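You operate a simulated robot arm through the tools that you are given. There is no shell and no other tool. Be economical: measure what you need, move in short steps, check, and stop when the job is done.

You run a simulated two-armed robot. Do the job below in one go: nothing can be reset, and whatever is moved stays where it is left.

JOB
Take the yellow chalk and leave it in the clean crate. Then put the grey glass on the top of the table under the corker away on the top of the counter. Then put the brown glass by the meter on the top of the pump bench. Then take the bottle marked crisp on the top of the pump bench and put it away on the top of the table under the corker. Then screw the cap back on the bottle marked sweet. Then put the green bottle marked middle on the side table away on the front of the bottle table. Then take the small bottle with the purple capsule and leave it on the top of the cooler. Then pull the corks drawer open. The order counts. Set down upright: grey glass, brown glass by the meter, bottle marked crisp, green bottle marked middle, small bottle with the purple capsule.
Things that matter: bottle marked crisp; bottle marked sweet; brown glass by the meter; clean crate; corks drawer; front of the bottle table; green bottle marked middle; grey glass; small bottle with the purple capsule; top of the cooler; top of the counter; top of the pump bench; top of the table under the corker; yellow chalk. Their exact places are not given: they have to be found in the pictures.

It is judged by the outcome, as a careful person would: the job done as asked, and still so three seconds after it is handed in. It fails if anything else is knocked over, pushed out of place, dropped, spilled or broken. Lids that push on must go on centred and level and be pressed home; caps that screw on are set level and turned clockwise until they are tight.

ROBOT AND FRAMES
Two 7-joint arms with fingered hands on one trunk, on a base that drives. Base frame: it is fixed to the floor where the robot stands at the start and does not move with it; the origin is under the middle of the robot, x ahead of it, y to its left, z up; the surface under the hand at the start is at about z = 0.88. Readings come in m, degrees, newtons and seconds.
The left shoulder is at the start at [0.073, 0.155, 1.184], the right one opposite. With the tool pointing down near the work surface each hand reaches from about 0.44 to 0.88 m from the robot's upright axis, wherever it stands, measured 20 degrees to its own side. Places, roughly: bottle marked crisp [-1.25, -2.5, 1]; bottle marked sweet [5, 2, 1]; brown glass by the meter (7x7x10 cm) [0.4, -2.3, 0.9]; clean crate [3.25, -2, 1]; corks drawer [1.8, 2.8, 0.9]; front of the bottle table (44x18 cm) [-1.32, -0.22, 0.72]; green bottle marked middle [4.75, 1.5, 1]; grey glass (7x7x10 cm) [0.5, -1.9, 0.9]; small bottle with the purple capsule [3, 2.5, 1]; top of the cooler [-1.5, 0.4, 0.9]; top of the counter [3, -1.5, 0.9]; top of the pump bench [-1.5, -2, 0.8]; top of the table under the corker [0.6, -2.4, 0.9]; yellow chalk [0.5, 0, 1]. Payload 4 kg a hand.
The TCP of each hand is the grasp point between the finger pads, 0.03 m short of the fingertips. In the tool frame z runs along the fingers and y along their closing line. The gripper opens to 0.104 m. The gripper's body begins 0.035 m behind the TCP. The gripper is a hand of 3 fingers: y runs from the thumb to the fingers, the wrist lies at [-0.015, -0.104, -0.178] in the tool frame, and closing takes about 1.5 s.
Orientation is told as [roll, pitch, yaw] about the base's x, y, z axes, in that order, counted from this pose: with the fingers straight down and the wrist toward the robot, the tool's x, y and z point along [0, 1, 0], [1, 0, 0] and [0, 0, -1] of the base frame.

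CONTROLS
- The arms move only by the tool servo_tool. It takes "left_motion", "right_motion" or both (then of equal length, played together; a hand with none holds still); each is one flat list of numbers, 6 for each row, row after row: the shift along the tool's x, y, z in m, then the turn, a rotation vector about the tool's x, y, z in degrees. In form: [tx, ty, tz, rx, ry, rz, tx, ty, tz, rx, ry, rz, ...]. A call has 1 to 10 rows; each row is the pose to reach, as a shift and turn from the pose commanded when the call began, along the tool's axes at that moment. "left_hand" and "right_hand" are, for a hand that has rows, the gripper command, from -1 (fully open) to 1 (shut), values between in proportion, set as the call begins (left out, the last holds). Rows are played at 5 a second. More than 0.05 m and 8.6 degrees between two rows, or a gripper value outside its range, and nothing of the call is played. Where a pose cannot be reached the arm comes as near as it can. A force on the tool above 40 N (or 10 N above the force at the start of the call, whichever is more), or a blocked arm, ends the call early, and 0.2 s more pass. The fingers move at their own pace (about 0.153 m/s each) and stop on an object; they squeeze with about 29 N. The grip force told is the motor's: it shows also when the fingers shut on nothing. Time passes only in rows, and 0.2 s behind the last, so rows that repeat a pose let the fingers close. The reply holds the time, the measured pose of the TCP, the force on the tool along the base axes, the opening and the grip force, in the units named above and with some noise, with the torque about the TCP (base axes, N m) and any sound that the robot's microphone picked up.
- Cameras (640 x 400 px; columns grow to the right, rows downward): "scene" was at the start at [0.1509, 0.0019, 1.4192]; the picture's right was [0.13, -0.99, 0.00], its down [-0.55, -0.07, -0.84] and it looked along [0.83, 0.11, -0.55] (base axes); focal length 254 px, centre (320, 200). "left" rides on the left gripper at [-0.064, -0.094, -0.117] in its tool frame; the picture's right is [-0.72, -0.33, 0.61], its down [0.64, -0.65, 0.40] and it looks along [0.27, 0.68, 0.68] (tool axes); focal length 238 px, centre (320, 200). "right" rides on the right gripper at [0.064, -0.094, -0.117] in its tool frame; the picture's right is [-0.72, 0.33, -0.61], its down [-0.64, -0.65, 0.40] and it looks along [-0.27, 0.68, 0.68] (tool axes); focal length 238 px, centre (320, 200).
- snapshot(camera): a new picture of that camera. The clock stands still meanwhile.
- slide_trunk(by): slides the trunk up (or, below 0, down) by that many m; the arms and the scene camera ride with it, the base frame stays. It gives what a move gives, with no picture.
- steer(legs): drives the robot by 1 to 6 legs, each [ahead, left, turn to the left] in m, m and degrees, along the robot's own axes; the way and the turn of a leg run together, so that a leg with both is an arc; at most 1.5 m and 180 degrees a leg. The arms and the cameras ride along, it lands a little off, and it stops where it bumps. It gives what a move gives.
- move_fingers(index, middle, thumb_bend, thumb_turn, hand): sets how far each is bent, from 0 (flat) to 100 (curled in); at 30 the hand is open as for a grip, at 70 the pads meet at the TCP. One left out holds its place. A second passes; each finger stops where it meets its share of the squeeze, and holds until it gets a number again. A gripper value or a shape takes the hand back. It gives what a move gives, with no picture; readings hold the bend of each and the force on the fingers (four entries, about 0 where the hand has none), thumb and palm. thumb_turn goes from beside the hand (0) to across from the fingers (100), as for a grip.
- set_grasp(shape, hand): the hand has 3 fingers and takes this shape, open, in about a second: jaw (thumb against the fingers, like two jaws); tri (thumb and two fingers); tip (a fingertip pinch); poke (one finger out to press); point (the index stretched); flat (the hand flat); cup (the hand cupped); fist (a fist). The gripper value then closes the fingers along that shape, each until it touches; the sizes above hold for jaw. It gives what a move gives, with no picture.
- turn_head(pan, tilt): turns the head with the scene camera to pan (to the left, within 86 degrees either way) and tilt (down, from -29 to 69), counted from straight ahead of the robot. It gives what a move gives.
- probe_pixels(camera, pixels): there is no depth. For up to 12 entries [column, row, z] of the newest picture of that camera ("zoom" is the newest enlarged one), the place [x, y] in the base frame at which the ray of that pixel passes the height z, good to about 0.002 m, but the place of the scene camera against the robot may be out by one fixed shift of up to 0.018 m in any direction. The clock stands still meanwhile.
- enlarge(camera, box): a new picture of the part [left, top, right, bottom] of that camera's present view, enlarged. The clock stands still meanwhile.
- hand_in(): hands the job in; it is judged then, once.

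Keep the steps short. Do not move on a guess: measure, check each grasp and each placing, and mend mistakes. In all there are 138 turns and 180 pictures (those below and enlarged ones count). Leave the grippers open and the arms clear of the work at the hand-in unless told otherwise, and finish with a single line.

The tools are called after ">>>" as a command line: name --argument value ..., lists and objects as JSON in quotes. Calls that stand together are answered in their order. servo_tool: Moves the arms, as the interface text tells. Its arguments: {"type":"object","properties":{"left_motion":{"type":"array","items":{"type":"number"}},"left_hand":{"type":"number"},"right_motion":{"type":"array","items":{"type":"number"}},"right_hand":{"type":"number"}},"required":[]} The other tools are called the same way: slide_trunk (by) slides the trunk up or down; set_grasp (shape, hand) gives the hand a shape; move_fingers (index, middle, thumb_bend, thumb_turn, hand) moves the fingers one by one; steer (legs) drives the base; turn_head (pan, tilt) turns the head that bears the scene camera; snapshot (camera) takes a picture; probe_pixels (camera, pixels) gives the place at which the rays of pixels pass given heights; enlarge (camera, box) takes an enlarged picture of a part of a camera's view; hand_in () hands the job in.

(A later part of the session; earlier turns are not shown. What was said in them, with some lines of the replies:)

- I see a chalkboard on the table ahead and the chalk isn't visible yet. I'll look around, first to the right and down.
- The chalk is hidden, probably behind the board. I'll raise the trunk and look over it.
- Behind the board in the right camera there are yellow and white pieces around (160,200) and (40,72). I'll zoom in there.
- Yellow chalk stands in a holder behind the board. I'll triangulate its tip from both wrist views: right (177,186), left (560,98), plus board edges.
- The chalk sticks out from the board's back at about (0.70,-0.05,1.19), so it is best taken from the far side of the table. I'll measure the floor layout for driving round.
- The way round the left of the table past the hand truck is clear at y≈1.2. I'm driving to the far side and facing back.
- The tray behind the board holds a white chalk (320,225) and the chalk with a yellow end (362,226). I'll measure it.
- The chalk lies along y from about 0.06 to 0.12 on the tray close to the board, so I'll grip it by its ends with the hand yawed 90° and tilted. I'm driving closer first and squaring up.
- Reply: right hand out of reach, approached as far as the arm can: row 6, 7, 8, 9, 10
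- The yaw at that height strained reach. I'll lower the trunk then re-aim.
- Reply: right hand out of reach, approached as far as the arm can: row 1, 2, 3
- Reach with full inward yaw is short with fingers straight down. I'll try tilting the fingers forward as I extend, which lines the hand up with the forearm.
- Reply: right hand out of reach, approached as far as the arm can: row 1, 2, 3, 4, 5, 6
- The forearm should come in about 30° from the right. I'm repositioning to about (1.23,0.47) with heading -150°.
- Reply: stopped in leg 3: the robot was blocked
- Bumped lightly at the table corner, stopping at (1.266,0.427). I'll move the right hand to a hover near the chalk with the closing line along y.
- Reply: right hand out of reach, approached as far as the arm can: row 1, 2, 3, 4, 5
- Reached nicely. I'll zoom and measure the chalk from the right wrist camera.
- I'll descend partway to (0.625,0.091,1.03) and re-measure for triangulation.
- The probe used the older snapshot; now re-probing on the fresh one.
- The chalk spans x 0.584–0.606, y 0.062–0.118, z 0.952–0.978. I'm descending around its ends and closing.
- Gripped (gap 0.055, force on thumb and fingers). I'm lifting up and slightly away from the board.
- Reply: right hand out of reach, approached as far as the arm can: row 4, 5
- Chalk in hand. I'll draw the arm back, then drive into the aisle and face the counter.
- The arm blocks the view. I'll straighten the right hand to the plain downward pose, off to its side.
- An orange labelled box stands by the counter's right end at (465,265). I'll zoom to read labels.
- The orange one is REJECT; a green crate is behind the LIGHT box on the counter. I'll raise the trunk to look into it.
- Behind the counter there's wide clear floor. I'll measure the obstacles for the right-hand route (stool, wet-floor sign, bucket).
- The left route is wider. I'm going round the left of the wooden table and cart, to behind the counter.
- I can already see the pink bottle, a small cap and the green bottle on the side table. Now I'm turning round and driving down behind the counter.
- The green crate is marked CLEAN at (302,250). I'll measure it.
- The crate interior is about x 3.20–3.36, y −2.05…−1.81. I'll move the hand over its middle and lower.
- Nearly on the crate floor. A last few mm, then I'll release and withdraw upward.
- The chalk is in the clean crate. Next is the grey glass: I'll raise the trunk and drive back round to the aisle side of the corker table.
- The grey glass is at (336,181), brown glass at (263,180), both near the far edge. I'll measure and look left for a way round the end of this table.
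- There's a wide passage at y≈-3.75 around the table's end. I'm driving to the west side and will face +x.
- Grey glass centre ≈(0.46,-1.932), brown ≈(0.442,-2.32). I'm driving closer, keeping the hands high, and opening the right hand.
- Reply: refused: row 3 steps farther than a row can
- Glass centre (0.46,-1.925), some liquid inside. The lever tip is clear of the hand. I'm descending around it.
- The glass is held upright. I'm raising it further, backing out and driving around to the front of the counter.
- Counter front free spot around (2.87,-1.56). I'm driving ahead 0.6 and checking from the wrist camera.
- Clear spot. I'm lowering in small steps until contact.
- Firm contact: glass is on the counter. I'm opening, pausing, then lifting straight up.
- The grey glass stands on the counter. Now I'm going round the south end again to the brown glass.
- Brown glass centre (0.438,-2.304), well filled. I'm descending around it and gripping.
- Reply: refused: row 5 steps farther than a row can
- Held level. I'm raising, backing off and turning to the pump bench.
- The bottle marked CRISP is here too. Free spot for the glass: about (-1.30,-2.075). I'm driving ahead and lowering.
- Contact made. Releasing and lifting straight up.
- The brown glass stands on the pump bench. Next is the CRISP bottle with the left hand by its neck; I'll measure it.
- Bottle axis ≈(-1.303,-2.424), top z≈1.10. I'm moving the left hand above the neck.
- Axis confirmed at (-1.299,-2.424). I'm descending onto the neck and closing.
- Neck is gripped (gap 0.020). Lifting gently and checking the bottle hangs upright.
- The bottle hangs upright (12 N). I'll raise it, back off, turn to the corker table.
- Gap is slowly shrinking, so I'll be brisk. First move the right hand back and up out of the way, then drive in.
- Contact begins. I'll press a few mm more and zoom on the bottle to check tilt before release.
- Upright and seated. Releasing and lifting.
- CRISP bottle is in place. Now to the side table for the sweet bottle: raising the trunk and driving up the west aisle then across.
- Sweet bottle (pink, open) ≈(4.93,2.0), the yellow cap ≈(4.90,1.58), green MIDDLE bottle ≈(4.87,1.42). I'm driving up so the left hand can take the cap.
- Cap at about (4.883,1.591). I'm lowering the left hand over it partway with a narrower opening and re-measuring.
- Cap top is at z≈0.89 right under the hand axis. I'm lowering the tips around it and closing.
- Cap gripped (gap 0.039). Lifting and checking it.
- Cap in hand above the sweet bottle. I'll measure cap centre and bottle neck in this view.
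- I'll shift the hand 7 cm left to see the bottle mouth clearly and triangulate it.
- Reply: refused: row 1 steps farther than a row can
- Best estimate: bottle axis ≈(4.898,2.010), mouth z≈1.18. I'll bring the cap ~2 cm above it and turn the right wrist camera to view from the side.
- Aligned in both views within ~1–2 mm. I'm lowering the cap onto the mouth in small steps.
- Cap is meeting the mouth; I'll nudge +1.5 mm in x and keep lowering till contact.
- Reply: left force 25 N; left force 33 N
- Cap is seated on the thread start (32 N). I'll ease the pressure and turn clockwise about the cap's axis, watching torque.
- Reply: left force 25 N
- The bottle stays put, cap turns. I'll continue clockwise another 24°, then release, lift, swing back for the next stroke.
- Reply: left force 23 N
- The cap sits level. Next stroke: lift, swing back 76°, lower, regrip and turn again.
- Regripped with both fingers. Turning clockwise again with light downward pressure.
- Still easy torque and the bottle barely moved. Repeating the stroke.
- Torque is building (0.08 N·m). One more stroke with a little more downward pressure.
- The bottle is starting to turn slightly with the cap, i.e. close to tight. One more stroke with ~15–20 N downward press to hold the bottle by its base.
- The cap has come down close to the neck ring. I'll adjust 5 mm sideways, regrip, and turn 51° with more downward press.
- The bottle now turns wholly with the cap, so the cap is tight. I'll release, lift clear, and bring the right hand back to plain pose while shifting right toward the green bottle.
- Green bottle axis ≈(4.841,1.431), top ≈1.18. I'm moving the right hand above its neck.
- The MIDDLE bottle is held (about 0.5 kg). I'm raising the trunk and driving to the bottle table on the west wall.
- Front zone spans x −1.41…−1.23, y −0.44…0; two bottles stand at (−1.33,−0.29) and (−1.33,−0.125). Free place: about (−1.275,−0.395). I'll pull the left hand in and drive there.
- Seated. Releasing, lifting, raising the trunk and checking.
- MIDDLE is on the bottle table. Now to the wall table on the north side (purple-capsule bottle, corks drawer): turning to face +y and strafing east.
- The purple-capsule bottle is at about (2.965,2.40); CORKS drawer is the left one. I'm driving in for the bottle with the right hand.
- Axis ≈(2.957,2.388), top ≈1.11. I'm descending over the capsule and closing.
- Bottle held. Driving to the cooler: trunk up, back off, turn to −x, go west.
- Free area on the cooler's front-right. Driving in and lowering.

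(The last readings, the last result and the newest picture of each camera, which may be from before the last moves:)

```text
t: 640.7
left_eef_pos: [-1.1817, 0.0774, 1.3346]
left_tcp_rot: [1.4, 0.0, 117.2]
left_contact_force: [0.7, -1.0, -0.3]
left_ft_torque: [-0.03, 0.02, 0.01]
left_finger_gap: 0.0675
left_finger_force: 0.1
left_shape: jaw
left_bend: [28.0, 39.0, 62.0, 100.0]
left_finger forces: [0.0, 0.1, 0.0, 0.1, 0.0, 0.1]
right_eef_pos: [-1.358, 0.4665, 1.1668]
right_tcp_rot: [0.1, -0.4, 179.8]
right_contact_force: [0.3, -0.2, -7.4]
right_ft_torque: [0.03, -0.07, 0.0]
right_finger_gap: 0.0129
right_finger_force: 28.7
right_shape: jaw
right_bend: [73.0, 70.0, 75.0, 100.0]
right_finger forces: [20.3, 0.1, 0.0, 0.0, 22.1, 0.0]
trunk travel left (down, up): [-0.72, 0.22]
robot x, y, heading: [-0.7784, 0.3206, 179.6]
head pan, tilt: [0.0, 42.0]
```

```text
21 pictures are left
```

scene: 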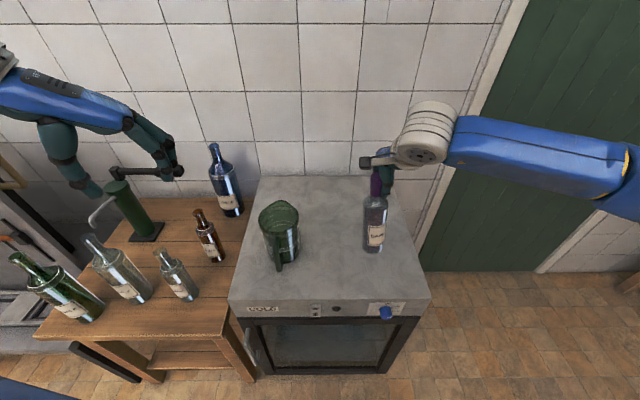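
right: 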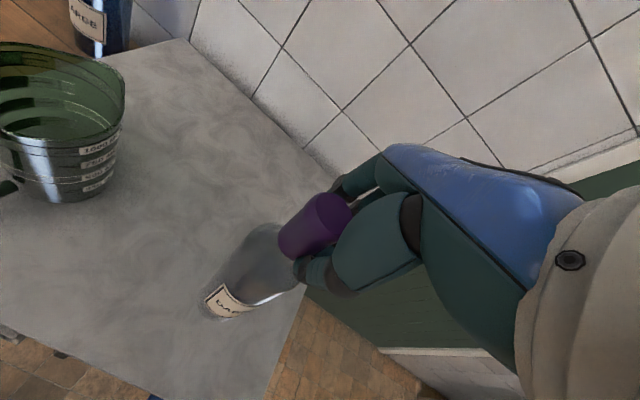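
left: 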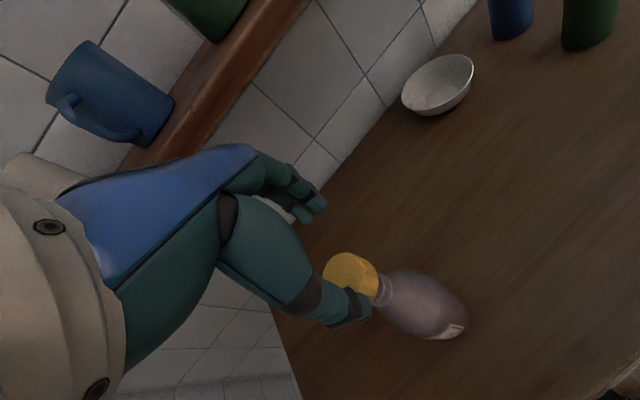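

I'll shift 4 cm inward from the edge and lower to contact.

>>> servo_tool --right_motion '[0.02, 0, 0.01, 0, 0, 0, 0.04, 0, 0.03, 0, 0, 0, 0.04, 0, 0.05, 0, 0, 0]'

>>> servo_tool --right_motion '[0, 0, 0.005, 0, 0, 0, 0, 0, 0.009, 0, 0, 0]'

>>> servo_tool --right_motion '[0, 0, 0.004, 0, 0, 0]'

>>> servo_tool --right_motion '[0, 0, 0.003, 0, 0, 0]'

```text
t: 641.5
left_eef_pos: [-1.1818, 0.0756, 1.3341]
left_tcp_rot: [1.3, -0.2, 117.2]
left_contact_force: [-0.6, 0.1, -0.6]
left_ft_torque: [0.03, -0.01, -0.02]
left_finger_gap: 0.0672
left_finger_force: 0.2
left_shape: jaw
left_bend: [28.0, 39.0, 62.0, 100.0]
left_finger forces: [0.0, 0.0, 0.0, 0.0, 0.0, 0.0]
right_eef_pos: [-1.3604, 0.4249, 1.116]
right_tcp_rot: [-0.1, -0.4, 179.6]
right_contact_force: [-0.4, 0.2, -6.5]
right_ft_torque: [0.04, 0.0, -0.01]
right_finger_gap: 0.0123
right_finger_force: 28.3
right_shape: jaw
right_bend: [73.0, 70.0, 75.0, 100.0]
right_finger forces: [20.4, 0.0, 0.1, 0.1, 22.4, 0.0]
trunk travel left (down, up): [-0.72, 0.22]
robot x, y, heading: [-0.7768, 0.3229, 179.2]
head pan, tilt: [0.0, 42.0]
```

```text
t: 642.1
left_eef_pos: [-1.1831, 0.0762, 1.3342]
left_tcp_rot: [1.3, -0.1, 117.2]
left_contact_force: [-0.3, -0.4, -0.1]
left_ft_torque: [0.0, 0.0, 0.02]
left_finger_gap: 0.0672
left_finger_force: 0.1
left_shape: jaw
left_bend: [28.0, 39.0, 62.0, 100.0]
left_finger forces: [0.0, 0.1, 0.0, 0.0, 0.0, 0.1]
right_eef_pos: [-1.3595, 0.4251, 1.1037]
right_tcp_rot: [0.0, -0.4, 179.8]
right_contact_force: [1.0, 0.8, -7.7]
right_ft_torque: [0.03, 0.02, -0.01]
right_finger_gap: 0.0126
right_finger_force: 29.5
right_shape: jaw
right_bend: [73.0, 70.0, 75.0, 100.0]
right_finger forces: [20.5, 0.0, 0.0, 0.0, 22.3, 0.0]
trunk travel left (down, up): [-0.72, 0.22]
robot x, y, heading: [-0.7787, 0.324, 179.5]
head pan, tilt: [0.0, 42.0]
```

```text
t: 642.5
left_eef_pos: [-1.1828, 0.0767, 1.3341]
left_tcp_rot: [1.2, -0.1, 117.1]
left_contact_force: [0.4, 0.0, -0.3]
left_ft_torque: [0.0, 0.0, -0.02]
left_finger_gap: 0.0675
left_finger_force: 0.0
left_shape: jaw
left_bend: [28.0, 39.0, 62.0, 100.0]
left_finger forces: [0.0, 0.0, 0.0, 0.0, 0.0, 0.0]
right_eef_pos: [-1.3602, 0.4248, 1.0995]
right_tcp_rot: [0.0, -0.3, 179.7]
right_contact_force: [0.3, -1.1, -6.0]
right_ft_torque: [0.02, 0.06, 0.01]
right_finger_gap: 0.0126
right_finger_force: 29.0
right_shape: jaw
right_bend: [73.0, 70.0, 75.0, 100.0]
right_finger forces: [20.6, 0.0, 0.0, 0.0, 22.1, 0.0]
trunk travel left (down, up): [-0.72, 0.22]
robot x, y, heading: [-0.7779, 0.3236, 179.6]
head pan, tilt: [0.0, 42.0]
```

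```text
t: 642.9
left_eef_pos: [-1.1824, 0.0767, 1.3335]
left_tcp_rot: [1.3, -0.1, 117.1]
left_contact_force: [0.2, -0.3, -0.1]
left_ft_torque: [0.0, -0.02, -0.01]
left_finger_gap: 0.0675
left_finger_force: 0.2
left_shape: jaw
left_bend: [28.0, 39.0, 62.0, 100.0]
left_finger forces: [0.0, 0.0, 0.0, 0.1, 0.1, 0.0]
right_eef_pos: [-1.3588, 0.4266, 1.0959]
right_tcp_rot: [0.0, -0.4, 179.7]
right_contact_force: [0.8, -0.4, -6.5]
right_ft_torque: [-0.03, 0.02, 0.03]
right_finger_gap: 0.0125
right_finger_force: 28.9
right_shape: jaw
right_bend: [73.0, 70.0, 75.0, 100.0]
right_finger forces: [20.4, 0.0, 0.0, 0.0, 22.0, 0.0]
trunk travel left (down, up): [-0.72, 0.22]
robot x, y, heading: [-0.7741, 0.3185, 179.5]
head pan, tilt: [0.0, 42.0]
```

>>> servo_tool --right_motion '[0, 0, 0.005, 0, 0, 0]'

>>> servo_tool --right_motion '[0, 0, 0.004, 0, 0, 0]'

>>> servo_tool --right_motion '[0, 0, 0.004, 0, 0, 0]'

>>> enlarge --camera "right" --box '[170, 190, 370, 340]'

```text
t: 643.3
left_eef_pos: [-1.1826, 0.0766, 1.3336]
left_tcp_rot: [1.3, -0.1, 117.2]
left_contact_force: [-0.4, -0.7, 0.0]
left_ft_torque: [0.02, 0.02, 0.01]
left_finger_gap: 0.0675
left_finger_force: 0.1
left_shape: jaw
left_bend: [28.0, 39.0, 62.0, 100.0]
left_finger forces: [0.0, 0.0, 0.0, 0.1, 0.1, 0.0]
right_eef_pos: [-1.3599, 0.4271, 1.0914]
right_tcp_rot: [0.0, -0.4, 179.6]
right_contact_force: [-0.2, -0.4, -7.2]
right_ft_torque: [0.0, 0.0, -0.02]
right_finger_gap: 0.0128
right_finger_force: 28.7
right_shape: jaw
right_bend: [73.0, 70.0, 75.0, 100.0]
right_finger forces: [20.6, 0.1, 0.1, 0.0, 21.9, 0.0]
trunk travel left (down, up): [-0.72, 0.22]
robot x, y, heading: [-0.7796, 0.3217, 179.4]
head pan, tilt: [0.0, 42.0]
```

```text
t: 643.7
left_eef_pos: [-1.1826, 0.0762, 1.3341]
left_tcp_rot: [1.3, 0.0, 117.3]
left_contact_force: [0.5, 0.5, 0.7]
left_ft_torque: [-0.01, -0.02, 0.0]
left_finger_gap: 0.0675
left_finger_force: 0.0
left_shape: jaw
left_bend: [28.0, 39.0, 62.0, 100.0]
left_finger forces: [0.0, 0.0, 0.1, 0.1, 0.1, 0.1]
right_eef_pos: [-1.3592, 0.4254, 1.0887]
right_tcp_rot: [-0.1, -0.4, 179.7]
right_contact_force: [-0.1, -0.8, -6.8]
right_ft_torque: [0.04, 0.0, -0.02]
right_finger_gap: 0.0127
right_finger_force: 28.8
right_shape: jaw
right_bend: [73.0, 70.0, 75.0, 100.0]
right_finger forces: [20.6, 0.0, 0.0, 0.0, 22.0, 0.0]
trunk travel left (down, up): [-0.72, 0.22]
robot x, y, heading: [-0.7805, 0.3235, 179.5]
head pan, tilt: [0.0, 42.0]
```

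```text
t: 644.1
left_eef_pos: [-1.1818, 0.0757, 1.3351]
left_tcp_rot: [1.4, -0.1, 117.3]
left_contact_force: [0.3, -0.5, 0.8]
left_ft_torque: [0.0, -0.01, 0.01]
left_finger_gap: 0.0672
left_finger_force: 0.1
left_shape: jaw
left_bend: [28.0, 39.0, 62.0, 100.0]
left_finger forces: [0.1, 0.1, 0.1, 0.0, 0.1, 0.0]
right_eef_pos: [-1.359, 0.425, 1.0851]
right_tcp_rot: [0.0, -0.4, 179.8]
right_contact_force: [-0.2, 0.0, -6.6]
right_ft_torque: [-0.02, -0.01, 0.0]
right_finger_gap: 0.0125
right_finger_force: 29.5
right_shape: jaw
right_bend: [73.0, 70.0, 75.0, 100.0]
right_finger forces: [20.6, 0.1, 0.0, 0.0, 22.1, 0.0]
trunk travel left (down, up): [-0.72, 0.22]
robot x, y, heading: [-0.7775, 0.3255, 179.6]
head pan, tilt: [0.0, 42.0]
```

```text
2.67 times, centred on (270, 265) of right
```

zoom: 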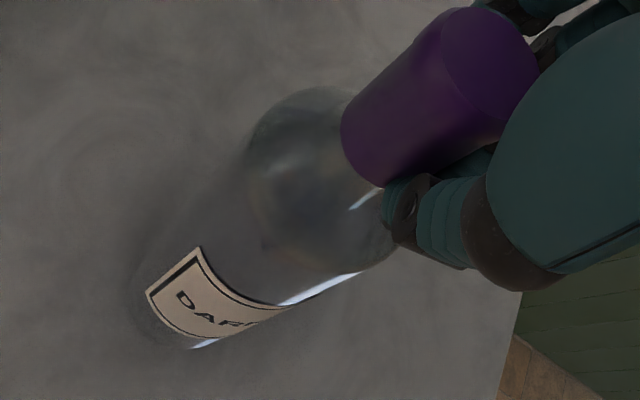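

>>> servo_tool --right_motion '[0, 0, 0.004, 0, 0, 0]'

>>> servo_tool --right_motion '[0, 0, 0.004, 0, 0, 0]'

>>> servo_tool --right_motion '[0, 0, 0.003, 0, 0, 0]'

>>> servo_tool --right_motion '[0, 0, 0.003, 0, 0, 0]'

```text
t: 644.5
left_eef_pos: [-1.1822, 0.0769, 1.3336]
left_tcp_rot: [1.3, -0.1, 117.2]
left_contact_force: [0.6, 0.1, 0.2]
left_ft_torque: [0.03, -0.02, -0.02]
left_finger_gap: 0.0675
left_finger_force: 0.1
left_shape: jaw
left_bend: [28.0, 39.0, 62.0, 100.0]
left_finger forces: [0.2, 0.1, 0.1, 0.0, 0.0, 0.0]
right_eef_pos: [-1.3584, 0.4272, 1.081]
right_tcp_rot: [0.1, -0.5, 179.6]
right_contact_force: [0.2, 0.7, -3.7]
right_ft_torque: [0.0, 0.01, 0.01]
right_finger_gap: 0.0127
right_finger_force: 29.5
right_shape: jaw
right_bend: [73.0, 70.0, 75.0, 100.0]
right_finger forces: [20.7, 0.0, 0.0, 0.0, 22.7, 0.0]
trunk travel left (down, up): [-0.72, 0.22]
robot x, y, heading: [-0.7759, 0.3203, 179.5]
head pan, tilt: [0.0, 42.0]
```

```text
t: 644.9
left_eef_pos: [-1.1783, 0.0761, 1.3346]
left_tcp_rot: [1.5, -0.2, 117.2]
left_contact_force: [-0.1, -0.6, 0.5]
left_ft_torque: [0.04, -0.01, -0.02]
left_finger_gap: 0.0673
left_finger_force: 0.1
left_shape: jaw
left_bend: [28.0, 39.0, 62.0, 100.0]
left_finger forces: [0.0, 0.0, 0.1, 0.0, 0.1, 0.1]
right_eef_pos: [-1.3575, 0.4258, 1.0798]
right_tcp_rot: [0.2, -0.7, 179.7]
right_contact_force: [-0.1, 0.3, 8.9]
right_ft_torque: [-0.02, 0.07, -0.01]
right_finger_gap: 0.0129
right_finger_force: 29.0
right_shape: jaw
right_bend: [73.0, 70.0, 76.0, 100.0]
right_finger forces: [21.9, 0.0, 0.0, 0.0, 25.5, 0.0]
trunk travel left (down, up): [-0.72, 0.22]
robot x, y, heading: [-0.7741, 0.3229, 179.4]
head pan, tilt: [0.0, 42.0]
```

```text
t: 645.3
left_eef_pos: [-1.177, 0.0765, 1.3366]
left_tcp_rot: [1.5, -0.2, 117.2]
left_contact_force: [-0.2, -0.5, 0.4]
left_ft_torque: [-0.01, -0.02, 0.0]
left_finger_gap: 0.0675
left_finger_force: 0.1
left_shape: jaw
left_bend: [28.0, 39.0, 62.0, 100.0]
left_finger forces: [0.0, 0.0, 0.0, 0.0, 0.1, 0.1]
right_eef_pos: [-1.3567, 0.4252, 1.08]
right_tcp_rot: [0.1, -1.0, 179.6]
right_contact_force: [0.6, 1.9, 21.3]
right_ft_torque: [-0.02, 0.08, -0.02]
right_finger_gap: 0.0134
right_finger_force: 29.4
right_shape: jaw
right_bend: [73.0, 70.0, 76.0, 100.0]
right_finger forces: [23.2, 0.2, 0.0, 0.0, 28.3, 0.0]
trunk travel left (down, up): [-0.72, 0.22]
robot x, y, heading: [-0.7788, 0.3231, 179.3]
head pan, tilt: [0.0, 42.0]
```

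```text
t: 645.7
left_eef_pos: [-1.1749, 0.0768, 1.3358]
left_tcp_rot: [1.6, -0.3, 117.2]
left_contact_force: [-0.3, -0.2, 0.1]
left_ft_torque: [-0.01, -0.02, 0.01]
left_finger_gap: 0.0675
left_finger_force: 0.1
left_shape: jaw
left_bend: [28.0, 39.0, 62.0, 100.0]
left_finger forces: [0.1, 0.0, 0.1, 0.0, 0.0, 0.0]
right_eef_pos: [-1.3561, 0.4254, 1.0789]
right_tcp_rot: [0.2, -1.2, 179.6]
right_contact_force: [0.6, 1.6, 34.2]
right_ft_torque: [-0.06, 0.15, 0.0]
right_finger_gap: 0.0143
right_finger_force: 29.2
right_shape: jaw
right_bend: [73.0, 70.0, 76.0, 100.0]
right_finger forces: [24.6, 0.2, 0.1, 0.1, 30.9, 0.0]
trunk travel left (down, up): [-0.72, 0.22]
robot x, y, heading: [-0.7751, 0.3208, 179.3]
head pan, tilt: [0.0, 42.0]
```

Firmly seated. Easing up, releasing, lifting, and then driving to the corks drawer.

>>> servo_tool --right_motion '[0, 0, -0.008, 0, 0, 0]'

>>> servo_tool --right_motion '[0, 0, 0, 0, 0, 0, 0, 0, 0, 0, 0, 0, 0, 0, 0, 0, 0, 0, 0, 0, 0, 0, 0, 0, 0, 0, -0.03, 0, 0, 0, 0, 0, -0.07, 0, 0, 0, 0, 0, -0.11, 0, 0, 0, 0, 0, -0.15, 0, 0, 0]' --right_hand -1

>>> slide_trunk --by 0.22

>>> snapshot --camera "scene"

>>> steer --legs '[[-0.4, 0, 0], [0, 0, -89.4], [0.75, 0, 0], [0, -1.1, 0], [0, -1.0, 0]]'

>>> turn_head --pan 5 --tilt 40

>>> snapshot --camera "scene"

```text
t: 646.1
left_eef_pos: [-1.1795, 0.0768, 1.3344]
left_tcp_rot: [1.4, -0.2, 117.3]
left_contact_force: [-0.4, 0.4, 0.2]
left_ft_torque: [-0.02, 0.0, 0.01]
left_finger_gap: 0.0673
left_finger_force: 0.2
left_shape: jaw
left_bend: [28.0, 39.0, 62.0, 100.0]
left_finger forces: [0.0, 0.0, 0.0, 0.1, 0.1, 0.1]
right_eef_pos: [-1.3572, 0.4248, 1.079]
right_tcp_rot: [0.0, -0.4, 179.7]
right_contact_force: [0.0, 1.5, 18.9]
right_ft_torque: [-0.06, 0.1, -0.02]
right_finger_gap: 0.0144
right_finger_force: 29.1
right_shape: jaw
right_bend: [73.0, 70.0, 76.0, 100.0]
right_finger forces: [23.8, 0.1, 0.0, 0.1, 28.1, 0.0]
trunk travel left (down, up): [-0.72, 0.22]
robot x, y, heading: [-0.7791, 0.3246, 179.3]
head pan, tilt: [0.0, 42.0]
```

```text
t: 647.9
left_eef_pos: [-1.1814, 0.0764, 1.3342]
left_tcp_rot: [1.4, -0.2, 117.1]
left_contact_force: [0.5, 0.5, -0.4]
left_ft_torque: [0.02, -0.02, 0.04]
left_finger_gap: 0.0673
left_finger_force: 0.1
left_shape: jaw
left_bend: [28.0, 39.0, 62.0, 100.0]
left_finger forces: [0.0, 0.0, 0.0, 0.0, 0.1, 0.1]
right_eef_pos: [-1.356, 0.4257, 1.2273]
right_tcp_rot: [0.0, -0.4, 179.7]
right_contact_force: [-0.4, 0.0, -0.1]
right_ft_torque: [0.0, -0.02, 0.03]
right_finger_gap: 0.1034
right_finger_force: 0.1
right_shape: jaw
right_bend: [30.0, 30.0, 30.0, 98.0]
right_finger forces: [0.0, 0.1, 0.0, 0.1, 0.1, 0.0]
trunk travel left (down, up): [-0.72, 0.22]
robot x, y, heading: [-0.7785, 0.3213, 179.7]
head pan, tilt: [0.0, 42.0]
```

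```text
t: 650.3
left_eef_pos: [-1.1812, 0.0762, 1.5543]
left_tcp_rot: [1.3, -0.2, 117.3]
left_contact_force: [-0.6, -0.1, -0.2]
left_ft_torque: [0.01, 0.04, 0.0]
left_finger_gap: 0.067
left_finger_force: 0.0
left_shape: jaw
left_bend: [28.0, 39.0, 62.0, 100.0]
left_finger forces: [0.0, 0.1, 0.0, 0.0, 0.1, 0.0]
right_eef_pos: [-1.3575, 0.4258, 1.4471]
right_tcp_rot: [0.1, -0.4, 179.6]
right_contact_force: [-0.5, -0.2, -0.1]
right_ft_torque: [0.03, 0.03, -0.02]
right_finger_gap: 0.1036
right_finger_force: 0.1
right_shape: jaw
right_bend: [30.0, 30.0, 30.0, 98.0]
right_finger forces: [0.1, 0.0, 0.0, 0.1, 0.0, 0.0]
trunk travel left (down, up): [-0.94, 0.0]
robot x, y, heading: [-0.7791, 0.3208, 179.3]
head pan, tilt: [0.0, 42.0]
```

```text
19 pictures are left
```

scene: 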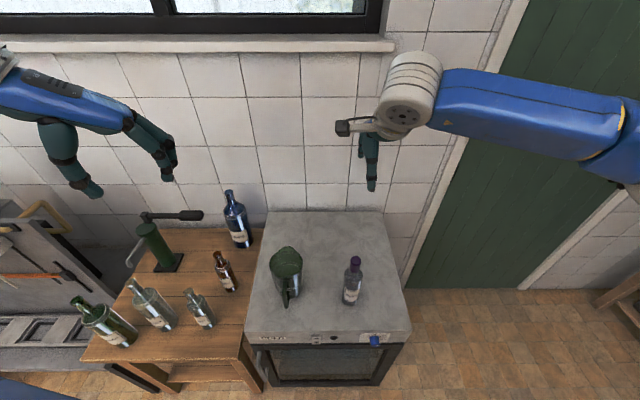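

```text
t: 670.6
left_eef_pos: [1.538, 1.3951, 1.5532]
left_tcp_rot: [1.2, -0.5, 25.5]
left_contact_force: [-1.0, 0.3, 0.3]
left_ft_torque: [-0.01, 0.0, -0.01]
left_finger_gap: 0.0674
left_finger_force: 0.0
left_shape: jaw
left_bend: [28.0, 39.0, 62.0, 100.0]
left_finger forces: [0.0, 0.0, 0.0, 0.0, 0.1, 0.0]
right_eef_pos: [1.8929, 1.5608, 1.4475]
right_tcp_rot: [-0.2, -0.5, 87.9]
right_contact_force: [-0.8, -0.4, -0.2]
right_ft_torque: [0.03, -0.02, -0.03]
right_finger_gap: 0.1036
right_finger_force: 0.0
right_shape: jaw
right_bend: [30.0, 30.0, 30.0, 98.0]
right_finger forces: [0.0, 0.0, 0.0, 0.0, 0.0, 0.0]
trunk travel left (down, up): [-0.94, 0.0]
robot x, y, heading: [1.7767, 0.9841, 87.9]
head pan, tilt: [0.0, 42.0]
```

```text
t: 671.2
left_eef_pos: [1.5475, 1.393, 1.5559]
left_tcp_rot: [1.4, -0.1, 25.5]
left_contact_force: [0.0, -0.6, -1.1]
left_ft_torque: [-0.01, 0.0, 0.03]
left_finger_gap: 0.0672
left_finger_force: 0.0
left_shape: jaw
left_bend: [28.0, 39.0, 62.0, 100.0]
left_finger forces: [0.0, 0.0, 0.0, 0.0, 0.1, 0.0]
right_eef_pos: [1.9019, 1.5581, 1.449]
right_tcp_rot: [0.2, -0.5, 88.0]
right_contact_force: [0.0, -0.3, 0.0]
right_ft_torque: [-0.02, 0.0, 0.0]
right_finger_gap: 0.1039
right_finger_force: 0.0
right_shape: jaw
right_bend: [30.0, 30.0, 30.0, 98.0]
right_finger forces: [0.0, 0.0, 0.0, 0.0, 0.0, 0.1]
trunk travel left (down, up): [-0.94, 0.0]
robot x, y, heading: [1.7772, 0.9858, 87.8]
head pan, tilt: [5.0, 40.0]
```

```text
18 pictures are left
```

scene: 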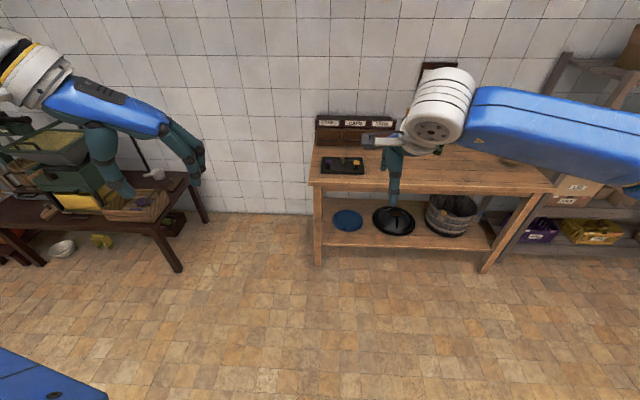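

The capsule bottle stands on the cooler. Now the CORKS drawer: driving up and lowering, then measuring the handle.

>>> steer --legs '[[0.5, 0.14, 2.2], [0.38, 0, 0]]'

>>> slide_trunk --by -0.28

>>> snapshot --camera "right"

>>> snapshot --camera "scene"

```text
t: 676.3
left_eef_pos: [1.4015, 2.2592, 1.5559]
left_tcp_rot: [1.5, -0.2, 27.5]
left_contact_force: [-0.2, 0.5, -0.3]
left_ft_torque: [0.0, 0.03, -0.04]
left_finger_gap: 0.0671
left_finger_force: 0.1
left_shape: jaw
left_bend: [28.0, 39.0, 62.0, 100.0]
left_finger forces: [0.0, 0.1, 0.1, 0.0, 0.0, 0.0]
right_eef_pos: [1.7511, 2.4383, 1.4498]
right_tcp_rot: [-0.1, -0.8, 89.9]
right_contact_force: [-0.4, -0.7, 0.4]
right_ft_torque: [-0.02, 0.02, 0.04]
right_finger_gap: 0.1037
right_finger_force: 0.1
right_shape: jaw
right_bend: [30.0, 30.0, 30.0, 98.0]
right_finger forces: [0.0, 0.0, 0.0, 0.1, 0.1, 0.0]
trunk travel left (down, up): [-0.94, 0.0]
robot x, y, heading: [1.6471, 1.8637, 89.7]
head pan, tilt: [5.0, 40.0]
```

```text
t: 679.1
left_eef_pos: [1.4005, 2.261, 1.2775]
left_tcp_rot: [1.5, -0.2, 27.6]
left_contact_force: [-0.1, -0.1, 0.7]
left_ft_torque: [0.01, 0.04, 0.0]
left_finger_gap: 0.0677
left_finger_force: 0.1
left_shape: jaw
left_bend: [28.0, 39.0, 62.0, 100.0]
left_finger forces: [0.0, 0.1, 0.0, 0.0, 0.0, 0.0]
right_eef_pos: [1.7514, 2.4393, 1.1699]
right_tcp_rot: [0.0, -0.7, 90.0]
right_contact_force: [-0.6, -0.2, -0.2]
right_ft_torque: [0.0, 0.0, 0.02]
right_finger_gap: 0.1036
right_finger_force: 0.2
right_shape: jaw
right_bend: [30.0, 30.0, 30.0, 98.0]
right_finger forces: [0.0, 0.0, 0.0, 0.0, 0.1, 0.0]
trunk travel left (down, up): [-0.66, 0.28]
robot x, y, heading: [1.6482, 1.8619, 89.8]
head pan, tilt: [5.0, 40.0]
```

```text
17 pictures are left
```

right: 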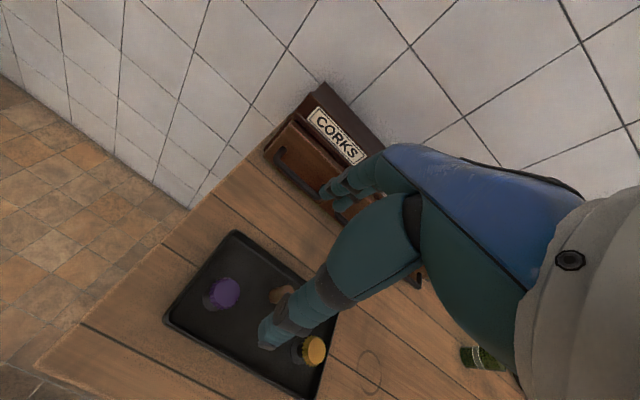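

```text
16 pictures are left
```

scene: 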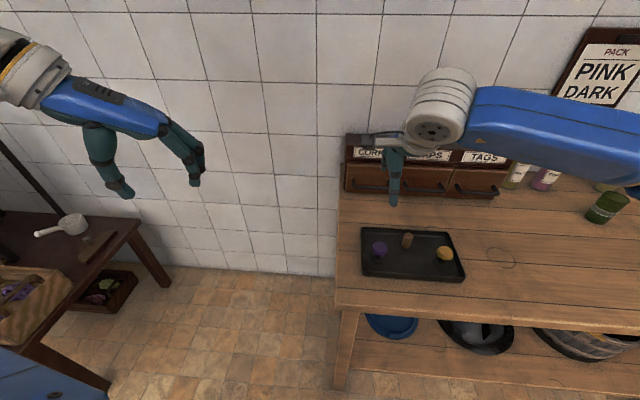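

>>> enlarge --camera "right" --box '[240, 70, 400, 230]'

>>> probe_pixels --camera "right" --pixels '[[278, 152, 0.93], [318, 195, 0.93], [297, 176, 0.92], [297, 176, 0.94], [264, 156, 0.88]]'

>>> probe_pixels --camera "scene" --pixels '[[371, 185, 0.92], [371, 185, 0.94], [347, 191, 0.88], [358, 182, 0.93]]'

```text
2.50 times, centred on (320, 150) of right
```

zoom: 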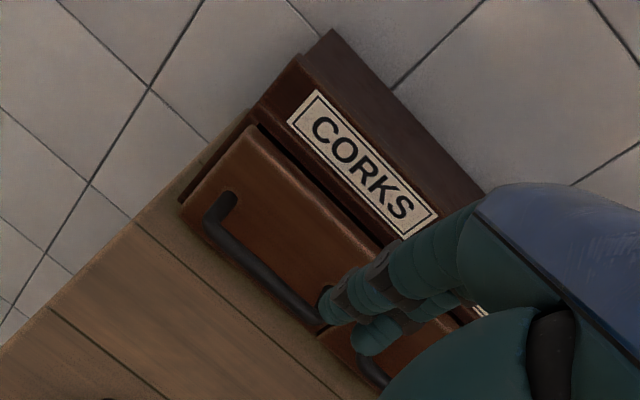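

```text
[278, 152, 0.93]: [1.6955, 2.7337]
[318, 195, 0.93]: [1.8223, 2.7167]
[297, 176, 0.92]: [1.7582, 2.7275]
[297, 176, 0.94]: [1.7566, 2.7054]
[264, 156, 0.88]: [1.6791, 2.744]
```

```text
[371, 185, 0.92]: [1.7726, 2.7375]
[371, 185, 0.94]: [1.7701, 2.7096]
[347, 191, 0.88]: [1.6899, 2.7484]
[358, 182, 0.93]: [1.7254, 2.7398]
```

Handle bar ≈(1.757, 2.715, 0.93), drawer face ≈2.745. With the open hand pointing down I can hook the fingers behind the bar: TCP to y≈2.675. I'm moving over it first.

>>> servo_tool --right_motion '[-0.002, 0.047, 0, 0.3, 0, 0, -0.004, 0.094, 0, 0.7, 0, 0, -0.006, 0.141, 0.01, 0.7, 0, 0, -0.006, 0.188, 0.02, 0.7, 0, 0, -0.006, 0.22, 0.05, 0.7, 0, 0, -0.006, 0.232, 0.09, 0.7, 0, 0, -0.006, 0.234, 0.125, 0.7, 0, 0, -0.006, 0.234, 0.16, 0.7, 0, 0]'

>>> snapshot --camera "right"

>>> enlarge --camera "scene" --box '[320, 120, 520, 260]'

```text
t: 680.9
left_eef_pos: [1.4006, 2.2468, 1.2826]
left_tcp_rot: [2.0, -0.7, 27.5]
left_contact_force: [0.0, -0.2, -0.1]
left_ft_torque: [0.0, -0.02, 0.01]
left_finger_gap: 0.0676
left_finger_force: 0.0
left_shape: jaw
left_bend: [28.0, 39.0, 62.0, 100.0]
left_finger forces: [0.0, 0.0, 0.0, 0.0, 0.0, 0.0]
right_eef_pos: [1.7586, 2.6671, 1.0269]
right_tcp_rot: [0.0, -1.2, 90.0]
right_contact_force: [2.2, -3.4, 29.1]
right_ft_torque: [2.05, -0.31, -0.11]
right_finger_gap: 0.1039
right_finger_force: 0.0
right_shape: jaw
right_bend: [30.0, 30.0, 30.0, 98.0]
right_finger forces: [0.0, 29.6, 0.0, 0.0, 0.0, 0.0]
trunk travel left (down, up): [-0.66, 0.28]
robot x, y, heading: [1.6483, 1.8595, 89.7]
head pan, tilt: [5.0, 40.0]
```

```text
14 pictures are left
```

right: 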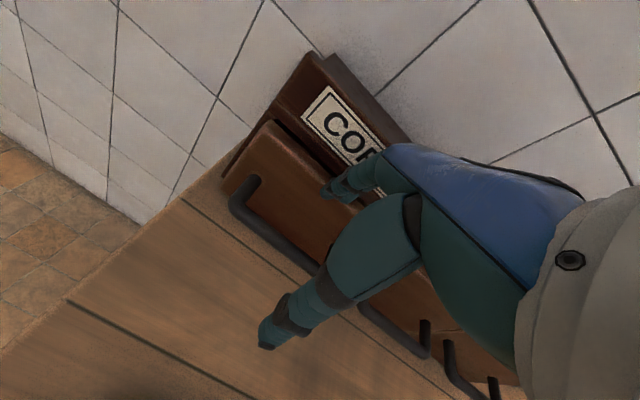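

```text
2.86 times, centred on (420, 190) of scene
```

zoom: 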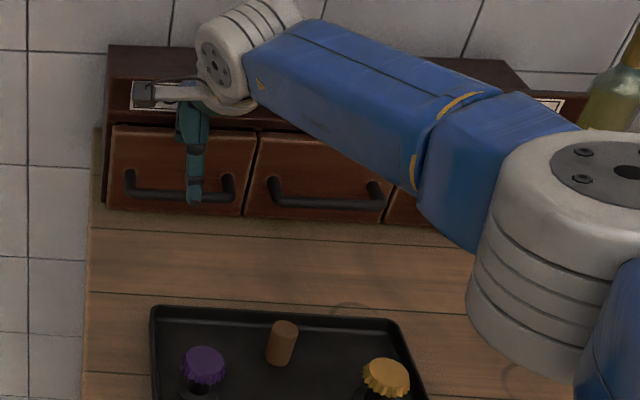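

The finger touches the drawer front's top edge, so the face is nearer than thought. I'll back up and re-measure the bar from this view.

>>> probe_pixels --camera "right" --pixels '[[277, 240, 0.92], [277, 240, 0.94], [277, 240, 0.96], [235, 205, 0.92], [235, 205, 0.94], [258, 183, 0.94], [292, 128, 0.99], [245, 150, 0.99]]'

>>> servo_tool --right_motion '[0, 0, -0.02, 0, 0, 0, 0, -0.03, -0.03, 0, 0, 0, 0, -0.06, -0.03, 0, 0, 0]'

>>> snapshot --camera "right"

```text
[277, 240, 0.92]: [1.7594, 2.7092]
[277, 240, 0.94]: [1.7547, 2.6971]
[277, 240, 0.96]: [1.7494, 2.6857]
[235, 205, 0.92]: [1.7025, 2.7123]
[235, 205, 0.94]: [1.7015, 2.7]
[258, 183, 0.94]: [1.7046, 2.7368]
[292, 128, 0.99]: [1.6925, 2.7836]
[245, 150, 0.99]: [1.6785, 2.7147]
```

```text
t: 681.7
left_eef_pos: [1.4033, 2.2568, 1.2777]
left_tcp_rot: [1.8, -0.2, 27.5]
left_contact_force: [0.5, 0.2, 0.4]
left_ft_torque: [0.03, 0.03, -0.02]
left_finger_gap: 0.0674
left_finger_force: 0.0
left_shape: jaw
left_bend: [28.0, 39.0, 62.0, 100.0]
left_finger forces: [0.0, 0.1, 0.1, 0.1, 0.0, 0.0]
right_eef_pos: [1.7597, 2.6121, 1.0425]
right_tcp_rot: [0.0, -0.1, 90.0]
right_contact_force: [-0.4, 0.4, -0.1]
right_ft_torque: [0.02, 0.0, -0.02]
right_finger_gap: 0.1041
right_finger_force: 0.0
right_shape: jaw
right_bend: [30.0, 30.0, 30.0, 98.0]
right_finger forces: [0.0, 0.0, 0.0, 0.0, 0.0, 0.0]
trunk travel left (down, up): [-0.66, 0.28]
robot x, y, heading: [1.6494, 1.8611, 89.8]
head pan, tilt: [5.0, 40.0]
```

```text
12 pictures are left
```

right: 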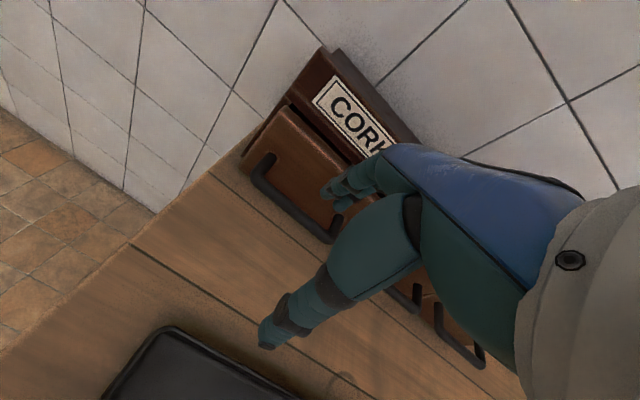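

>>> probe_pixels --camera "right" --pixels '[[293, 212, 0.92], [293, 212, 0.94], [293, 212, 0.96], [255, 180, 0.94], [332, 240, 0.94], [268, 157, 0.94], [243, 170, 0.885], [290, 108, 0.99]]'

```text
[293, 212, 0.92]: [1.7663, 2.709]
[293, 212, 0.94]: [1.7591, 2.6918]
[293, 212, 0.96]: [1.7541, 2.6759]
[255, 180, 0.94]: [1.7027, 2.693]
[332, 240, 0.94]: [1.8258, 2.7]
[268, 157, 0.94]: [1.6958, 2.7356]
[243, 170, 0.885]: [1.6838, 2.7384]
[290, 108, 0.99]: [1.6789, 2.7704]
```

Estimates give face ≈2.715–2.72 and bar ≈2.695 at z≈0.93, so the finger should go down at y≈2.708 (TCP y≈2.652). I'm lowering there in stages, watching contact.

>>> servo_tool --right_motion '[-0.0, 0.02, 0, 0, 0, 0, 0, 0.04, 0, 0, 0, 0, 0, 0.04, 0.025, 0, 0, 0, 0, 0.04, 0.05, 0, 0, 0]'

>>> servo_tool --right_motion '[0, 0, 0.015, 0, 0, 0, 0, 0, 0.03, 0, 0, 0]'

>>> servo_tool --right_motion '[0, 0, 0.012, 0, 0, 0, 0, 0, 0.025, 0, 0, 0]'

>>> snapshot --camera "right"

```text
t: 682.7
left_eef_pos: [1.4031, 2.2632, 1.275]
left_tcp_rot: [1.5, -0.2, 27.5]
left_contact_force: [0.1, 0.6, -0.2]
left_ft_torque: [0.01, -0.03, -0.03]
left_finger_gap: 0.0675
left_finger_force: 0.0
left_shape: jaw
left_bend: [28.0, 39.0, 62.0, 100.0]
left_finger forces: [0.0, 0.0, 0.1, 0.0, 0.0, 0.0]
right_eef_pos: [1.7585, 2.6551, 0.9924]
right_tcp_rot: [-0.1, 0.0, 90.0]
right_contact_force: [0.6, -0.5, -0.7]
right_ft_torque: [0.0, -0.03, 0.03]
right_finger_gap: 0.1039
right_finger_force: 0.0
right_shape: jaw
right_bend: [30.0, 30.0, 30.0, 98.0]
right_finger forces: [0.0, 0.0, 0.0, 0.1, 0.1, 0.0]
trunk travel left (down, up): [-0.66, 0.28]
robot x, y, heading: [1.6505, 1.864, 89.9]
head pan, tilt: [5.0, 40.0]
```

```text
t: 683.3
left_eef_pos: [1.4012, 2.2627, 1.2757]
left_tcp_rot: [1.4, -0.1, 27.6]
left_contact_force: [0.0, 0.0, 0.2]
left_ft_torque: [-0.03, 0.02, -0.01]
left_finger_gap: 0.0675
left_finger_force: 0.0
left_shape: jaw
left_bend: [28.0, 39.0, 62.0, 100.0]
left_finger forces: [0.0, 0.1, 0.0, 0.1, 0.0, 0.1]
right_eef_pos: [1.7567, 2.6538, 0.962]
right_tcp_rot: [0.1, 0.2, 90.0]
right_contact_force: [-0.3, 0.0, 0.0]
right_ft_torque: [-0.01, 0.01, 0.01]
right_finger_gap: 0.1039
right_finger_force: 0.1
right_shape: jaw
right_bend: [30.0, 30.0, 30.0, 98.0]
right_finger forces: [0.0, 0.1, 0.1, 0.0, 0.0, 0.0]
trunk travel left (down, up): [-0.66, 0.28]
robot x, y, heading: [1.6484, 1.8626, 89.7]
head pan, tilt: [5.0, 40.0]
```

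```text
t: 683.9
left_eef_pos: [1.4016, 2.2629, 1.275]
left_tcp_rot: [1.6, -0.2, 27.5]
left_contact_force: [0.5, -0.2, 0.3]
left_ft_torque: [-0.02, -0.01, 0.01]
left_finger_gap: 0.0674
left_finger_force: 0.0
left_shape: jaw
left_bend: [28.0, 39.0, 62.0, 100.0]
left_finger forces: [0.1, 0.0, 0.0, 0.1, 0.0, 0.0]
right_eef_pos: [1.757, 2.6543, 0.9349]
right_tcp_rot: [0.0, 0.1, 89.9]
right_contact_force: [0.5, 1.1, 1.3]
right_ft_torque: [0.04, 0.02, 0.02]
right_finger_gap: 0.104
right_finger_force: 0.0
right_shape: jaw
right_bend: [30.0, 30.0, 30.0, 98.0]
right_finger forces: [1.5, 0.1, 0.0, 0.0, 0.1, 0.0]
trunk travel left (down, up): [-0.66, 0.28]
robot x, y, heading: [1.6479, 1.8622, 89.8]
head pan, tilt: [5.0, 40.0]
```

```text
11 pictures are left
```

right: 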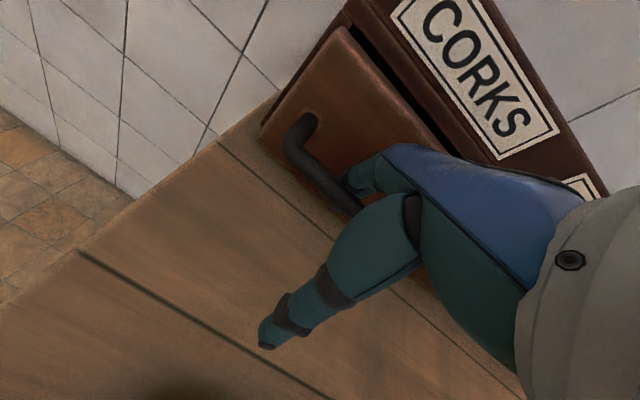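

The finger is behind the bar. Closing on it, then pulling toward the robot.

>>> servo_tool --right_motion '[0, 0, 0, 0, 0, 0, 0, 0, 0, 0, 0, 0, 0, 0, 0, 0, 0, 0, 0, 0, 0, 0, 0, 0, 0, 0, 0, 0, 0, 0, 0, 0, 0, 0, 0, 0]' --right_hand 1

>>> servo_tool --right_motion '[0, -0.01, 0, 0, 0, 0, 0, -0.02, 0, 0, 0, 0, 0, -0.035, 0, 0, 0, 0, 0, -0.05, 0, 0, 0, 0, 0, -0.065, 0, 0, 0, 0, 0, -0.08, 0, 0, 0, 0, 0, -0.095, 0, 0, 0, 0, 0, -0.11, 0, 0, 0, 0, 0, -0.12, 0, 0, 0, 0]'

>>> snapshot --camera "right"

>>> snapshot --camera "scene"

```text
t: 685.3
left_eef_pos: [1.4008, 2.2607, 1.2757]
left_tcp_rot: [1.5, -0.2, 27.4]
left_contact_force: [-0.6, -0.1, 0.0]
left_ft_torque: [0.0, 0.0, -0.02]
left_finger_gap: 0.0675
left_finger_force: 0.0
left_shape: jaw
left_bend: [28.0, 39.0, 62.0, 100.0]
left_finger forces: [0.0, 0.0, 0.1, 0.0, 0.0, 0.0]
right_eef_pos: [1.7586, 2.6548, 0.9367]
right_tcp_rot: [0.0, 0.2, 90.0]
right_contact_force: [-0.1, -0.5, -2.4]
right_ft_torque: [-0.01, 0.0, -0.04]
right_finger_gap: 0.0215
right_finger_force: 29.0
right_shape: jaw
right_bend: [45.0, 75.0, 57.0, 100.0]
right_finger forces: [10.4, 1.0, 0.0, 0.1, 12.9, 0.0]
trunk travel left (down, up): [-0.66, 0.28]
robot x, y, heading: [1.6496, 1.864, 89.6]
head pan, tilt: [5.0, 40.0]
```

```text
t: 687.3
left_eef_pos: [1.4011, 2.2641, 1.2752]
left_tcp_rot: [1.5, -0.2, 27.4]
left_contact_force: [-0.3, 1.1, 0.6]
left_ft_torque: [0.02, -0.01, 0.03]
left_finger_gap: 0.0675
left_finger_force: 0.1
left_shape: jaw
left_bend: [28.0, 39.0, 62.0, 100.0]
left_finger forces: [0.0, 0.0, 0.1, 0.0, 0.0, 0.1]
right_eef_pos: [1.7568, 2.5354, 0.9353]
right_tcp_rot: [-0.1, 0.2, 90.1]
right_contact_force: [-0.3, 0.5, -8.7]
right_ft_torque: [-0.21, -0.02, -0.01]
right_finger_gap: 0.0217
right_finger_force: 29.2
right_shape: jaw
right_bend: [46.0, 75.0, 56.0, 100.0]
right_finger forces: [10.5, 1.6, 0.1, 0.1, 13.4, 0.0]
trunk travel left (down, up): [-0.66, 0.28]
robot x, y, heading: [1.649, 1.8626, 90.0]
head pan, tilt: [5.0, 40.0]
```

```text
10 pictures are left
```

right: 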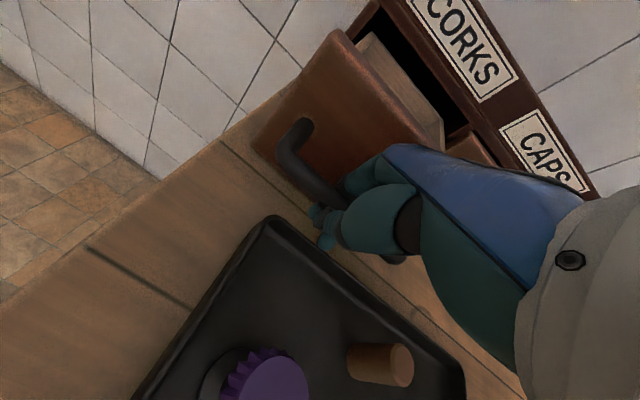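

```text
9 pictures are left
```

scene: 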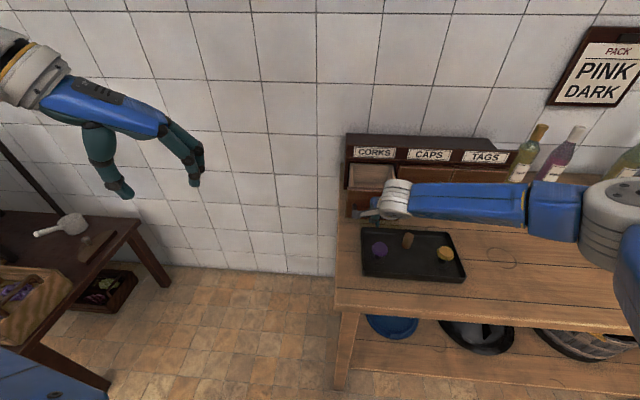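

The drawer is open about 12 cm; the tray is close behind my thumb, so I'll open only slightly, lift straight up, then clear away.

>>> servo_tool --right_motion '[0, 0, 0, 0, 0, 0, 0, 0, 0, 0, 0, 0, 0, 0, 0, 0, 0, 0, 0, 0, -0.02, 0, 0, 0, 0, 0, -0.05, 0, 0, 0, 0, 0, -0.09, 0, 0, 0, 0, 0, -0.13, 0, 0, 0, 0, 0, -0.17, 0, 0, 0]' --right_hand 0.15

>>> snapshot --camera "right"

```text
t: 689.1
left_eef_pos: [1.4006, 2.26, 1.2753]
left_tcp_rot: [1.6, -0.4, 27.5]
left_contact_force: [-0.1, -0.6, 0.3]
left_ft_torque: [0.05, 0.01, -0.04]
left_finger_gap: 0.0674
left_finger_force: 0.1
left_shape: jaw
left_bend: [28.0, 39.0, 62.0, 100.0]
left_finger forces: [0.1, 0.0, 0.1, 0.0, 0.0, 0.1]
right_eef_pos: [1.759, 2.5307, 1.1083]
right_tcp_rot: [0.0, 0.1, 90.1]
right_contact_force: [0.2, 0.2, 0.2]
right_ft_torque: [-0.03, 0.01, -0.02]
right_finger_gap: 0.0442
right_finger_force: 0.0
right_shape: jaw
right_bend: [74.0, 48.0, 72.0, 100.0]
right_finger forces: [0.0, 0.0, 0.1, 0.0, 0.0, 0.1]
trunk travel left (down, up): [-0.66, 0.28]
robot x, y, heading: [1.6494, 1.8637, 89.6]
head pan, tilt: [5.0, 40.0]
```

```text
8 pictures are left
```

right: 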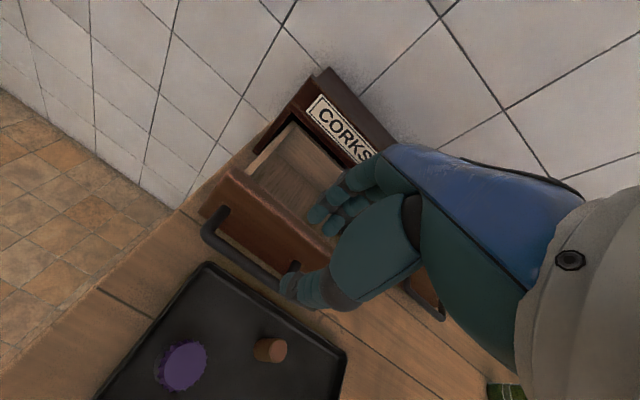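

The drawer stands open and the hand is clear. Raising the trunk, opening both hands and backing away.

>>> slide_trunk --by 0.28

>>> steer --legs '[[-0.6, 0, 0]]'

>>> servo_tool --left_motion '[0, 0, 0, 0, 0, 0, 0, 0, 0, 0, 0, 0, 0, 0, 0, 0, 0, 0]' --right_motion '[0, 0, 0, 0, 0, 0, 0, 0, 0, 0, 0, 0, 0, 0, 0, 0, 0, 0]' --left_hand -1 --right_hand -1

>>> snapshot --camera "scene"

```text
t: 691.9
left_eef_pos: [1.401, 2.2613, 1.5557]
left_tcp_rot: [1.6, -0.2, 27.5]
left_contact_force: [-0.4, -0.4, -0.4]
left_ft_torque: [-0.01, -0.01, -0.01]
left_finger_gap: 0.0674
left_finger_force: 0.0
left_shape: jaw
left_bend: [28.0, 39.0, 62.0, 100.0]
left_finger forces: [0.0, 0.0, 0.0, 0.0, 0.1, 0.1]
right_eef_pos: [1.7598, 2.5315, 1.3862]
right_tcp_rot: [0.0, 0.0, 90.0]
right_contact_force: [0.9, -0.4, 0.0]
right_ft_torque: [-0.03, -0.01, -0.01]
right_finger_gap: 0.0442
right_finger_force: 0.0
right_shape: jaw
right_bend: [74.0, 48.0, 72.0, 100.0]
right_finger forces: [0.0, 0.1, 0.0, 0.0, 0.0, 0.0]
trunk travel left (down, up): [-0.94, 0.0]
robot x, y, heading: [1.6479, 1.8639, 89.8]
head pan, tilt: [5.0, 40.0]
```

```text
t: 695.3
left_eef_pos: [1.3996, 1.6726, 1.556]
left_tcp_rot: [1.4, -0.2, 27.5]
left_contact_force: [0.3, -0.6, -0.6]
left_ft_torque: [-0.01, -0.01, 0.0]
left_finger_gap: 0.0674
left_finger_force: 0.0
left_shape: jaw
left_bend: [28.0, 39.0, 62.0, 100.0]
left_finger forces: [0.1, 0.0, 0.0, 0.0, 0.1, 0.0]
right_eef_pos: [1.7563, 1.9426, 1.3846]
right_tcp_rot: [0.0, 0.2, 90.1]
right_contact_force: [-0.6, -0.1, -0.1]
right_ft_torque: [-0.03, 0.01, 0.0]
right_finger_gap: 0.0444
right_finger_force: 0.1
right_shape: jaw
right_bend: [74.0, 48.0, 72.0, 100.0]
right_finger forces: [0.0, 0.1, 0.0, 0.0, 0.1, 0.0]
trunk travel left (down, up): [-0.94, 0.0]
robot x, y, heading: [1.6476, 1.2681, 90.0]
head pan, tilt: [5.0, 40.0]
```

```text
t: 696.1
left_eef_pos: [1.3987, 1.6692, 1.5557]
left_tcp_rot: [1.5, -0.3, 27.5]
left_contact_force: [1.1, -1.0, -0.8]
left_ft_torque: [0.03, 0.01, -0.01]
left_finger_gap: 0.1037
left_finger_force: 0.1
left_shape: jaw
left_bend: [30.0, 30.0, 30.0, 98.0]
left_finger forces: [0.0, 0.0, 0.1, 0.0, 0.0, 0.0]
right_eef_pos: [1.7568, 1.9395, 1.3871]
right_tcp_rot: [0.0, 0.0, 90.1]
right_contact_force: [1.0, 0.3, -0.6]
right_ft_torque: [0.02, 0.04, 0.01]
right_finger_gap: 0.104
right_finger_force: 0.2
right_shape: jaw
right_bend: [30.0, 30.0, 30.0, 98.0]
right_finger forces: [0.1, 0.1, 0.1, 0.0, 0.1, 0.1]
trunk travel left (down, up): [-0.94, 0.0]
robot x, y, heading: [1.6489, 1.2722, 90.2]
head pan, tilt: [5.0, 40.0]
```

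```text
7 pictures are left
```

scene: 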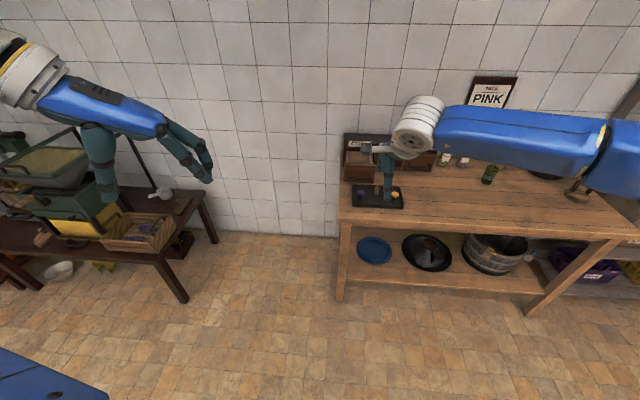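

Everything is done in order, the hands are open and the arms are clear. Handing in.

>>> hand_in

```text
The job is handed in.
```

All eight steps were carried out in order and handed in; the one I'm least sure of is the sweet cap, which I turned clockwise until the bottle turned with it, without holding the bottle still, so it shifted by up to about a centimetre.
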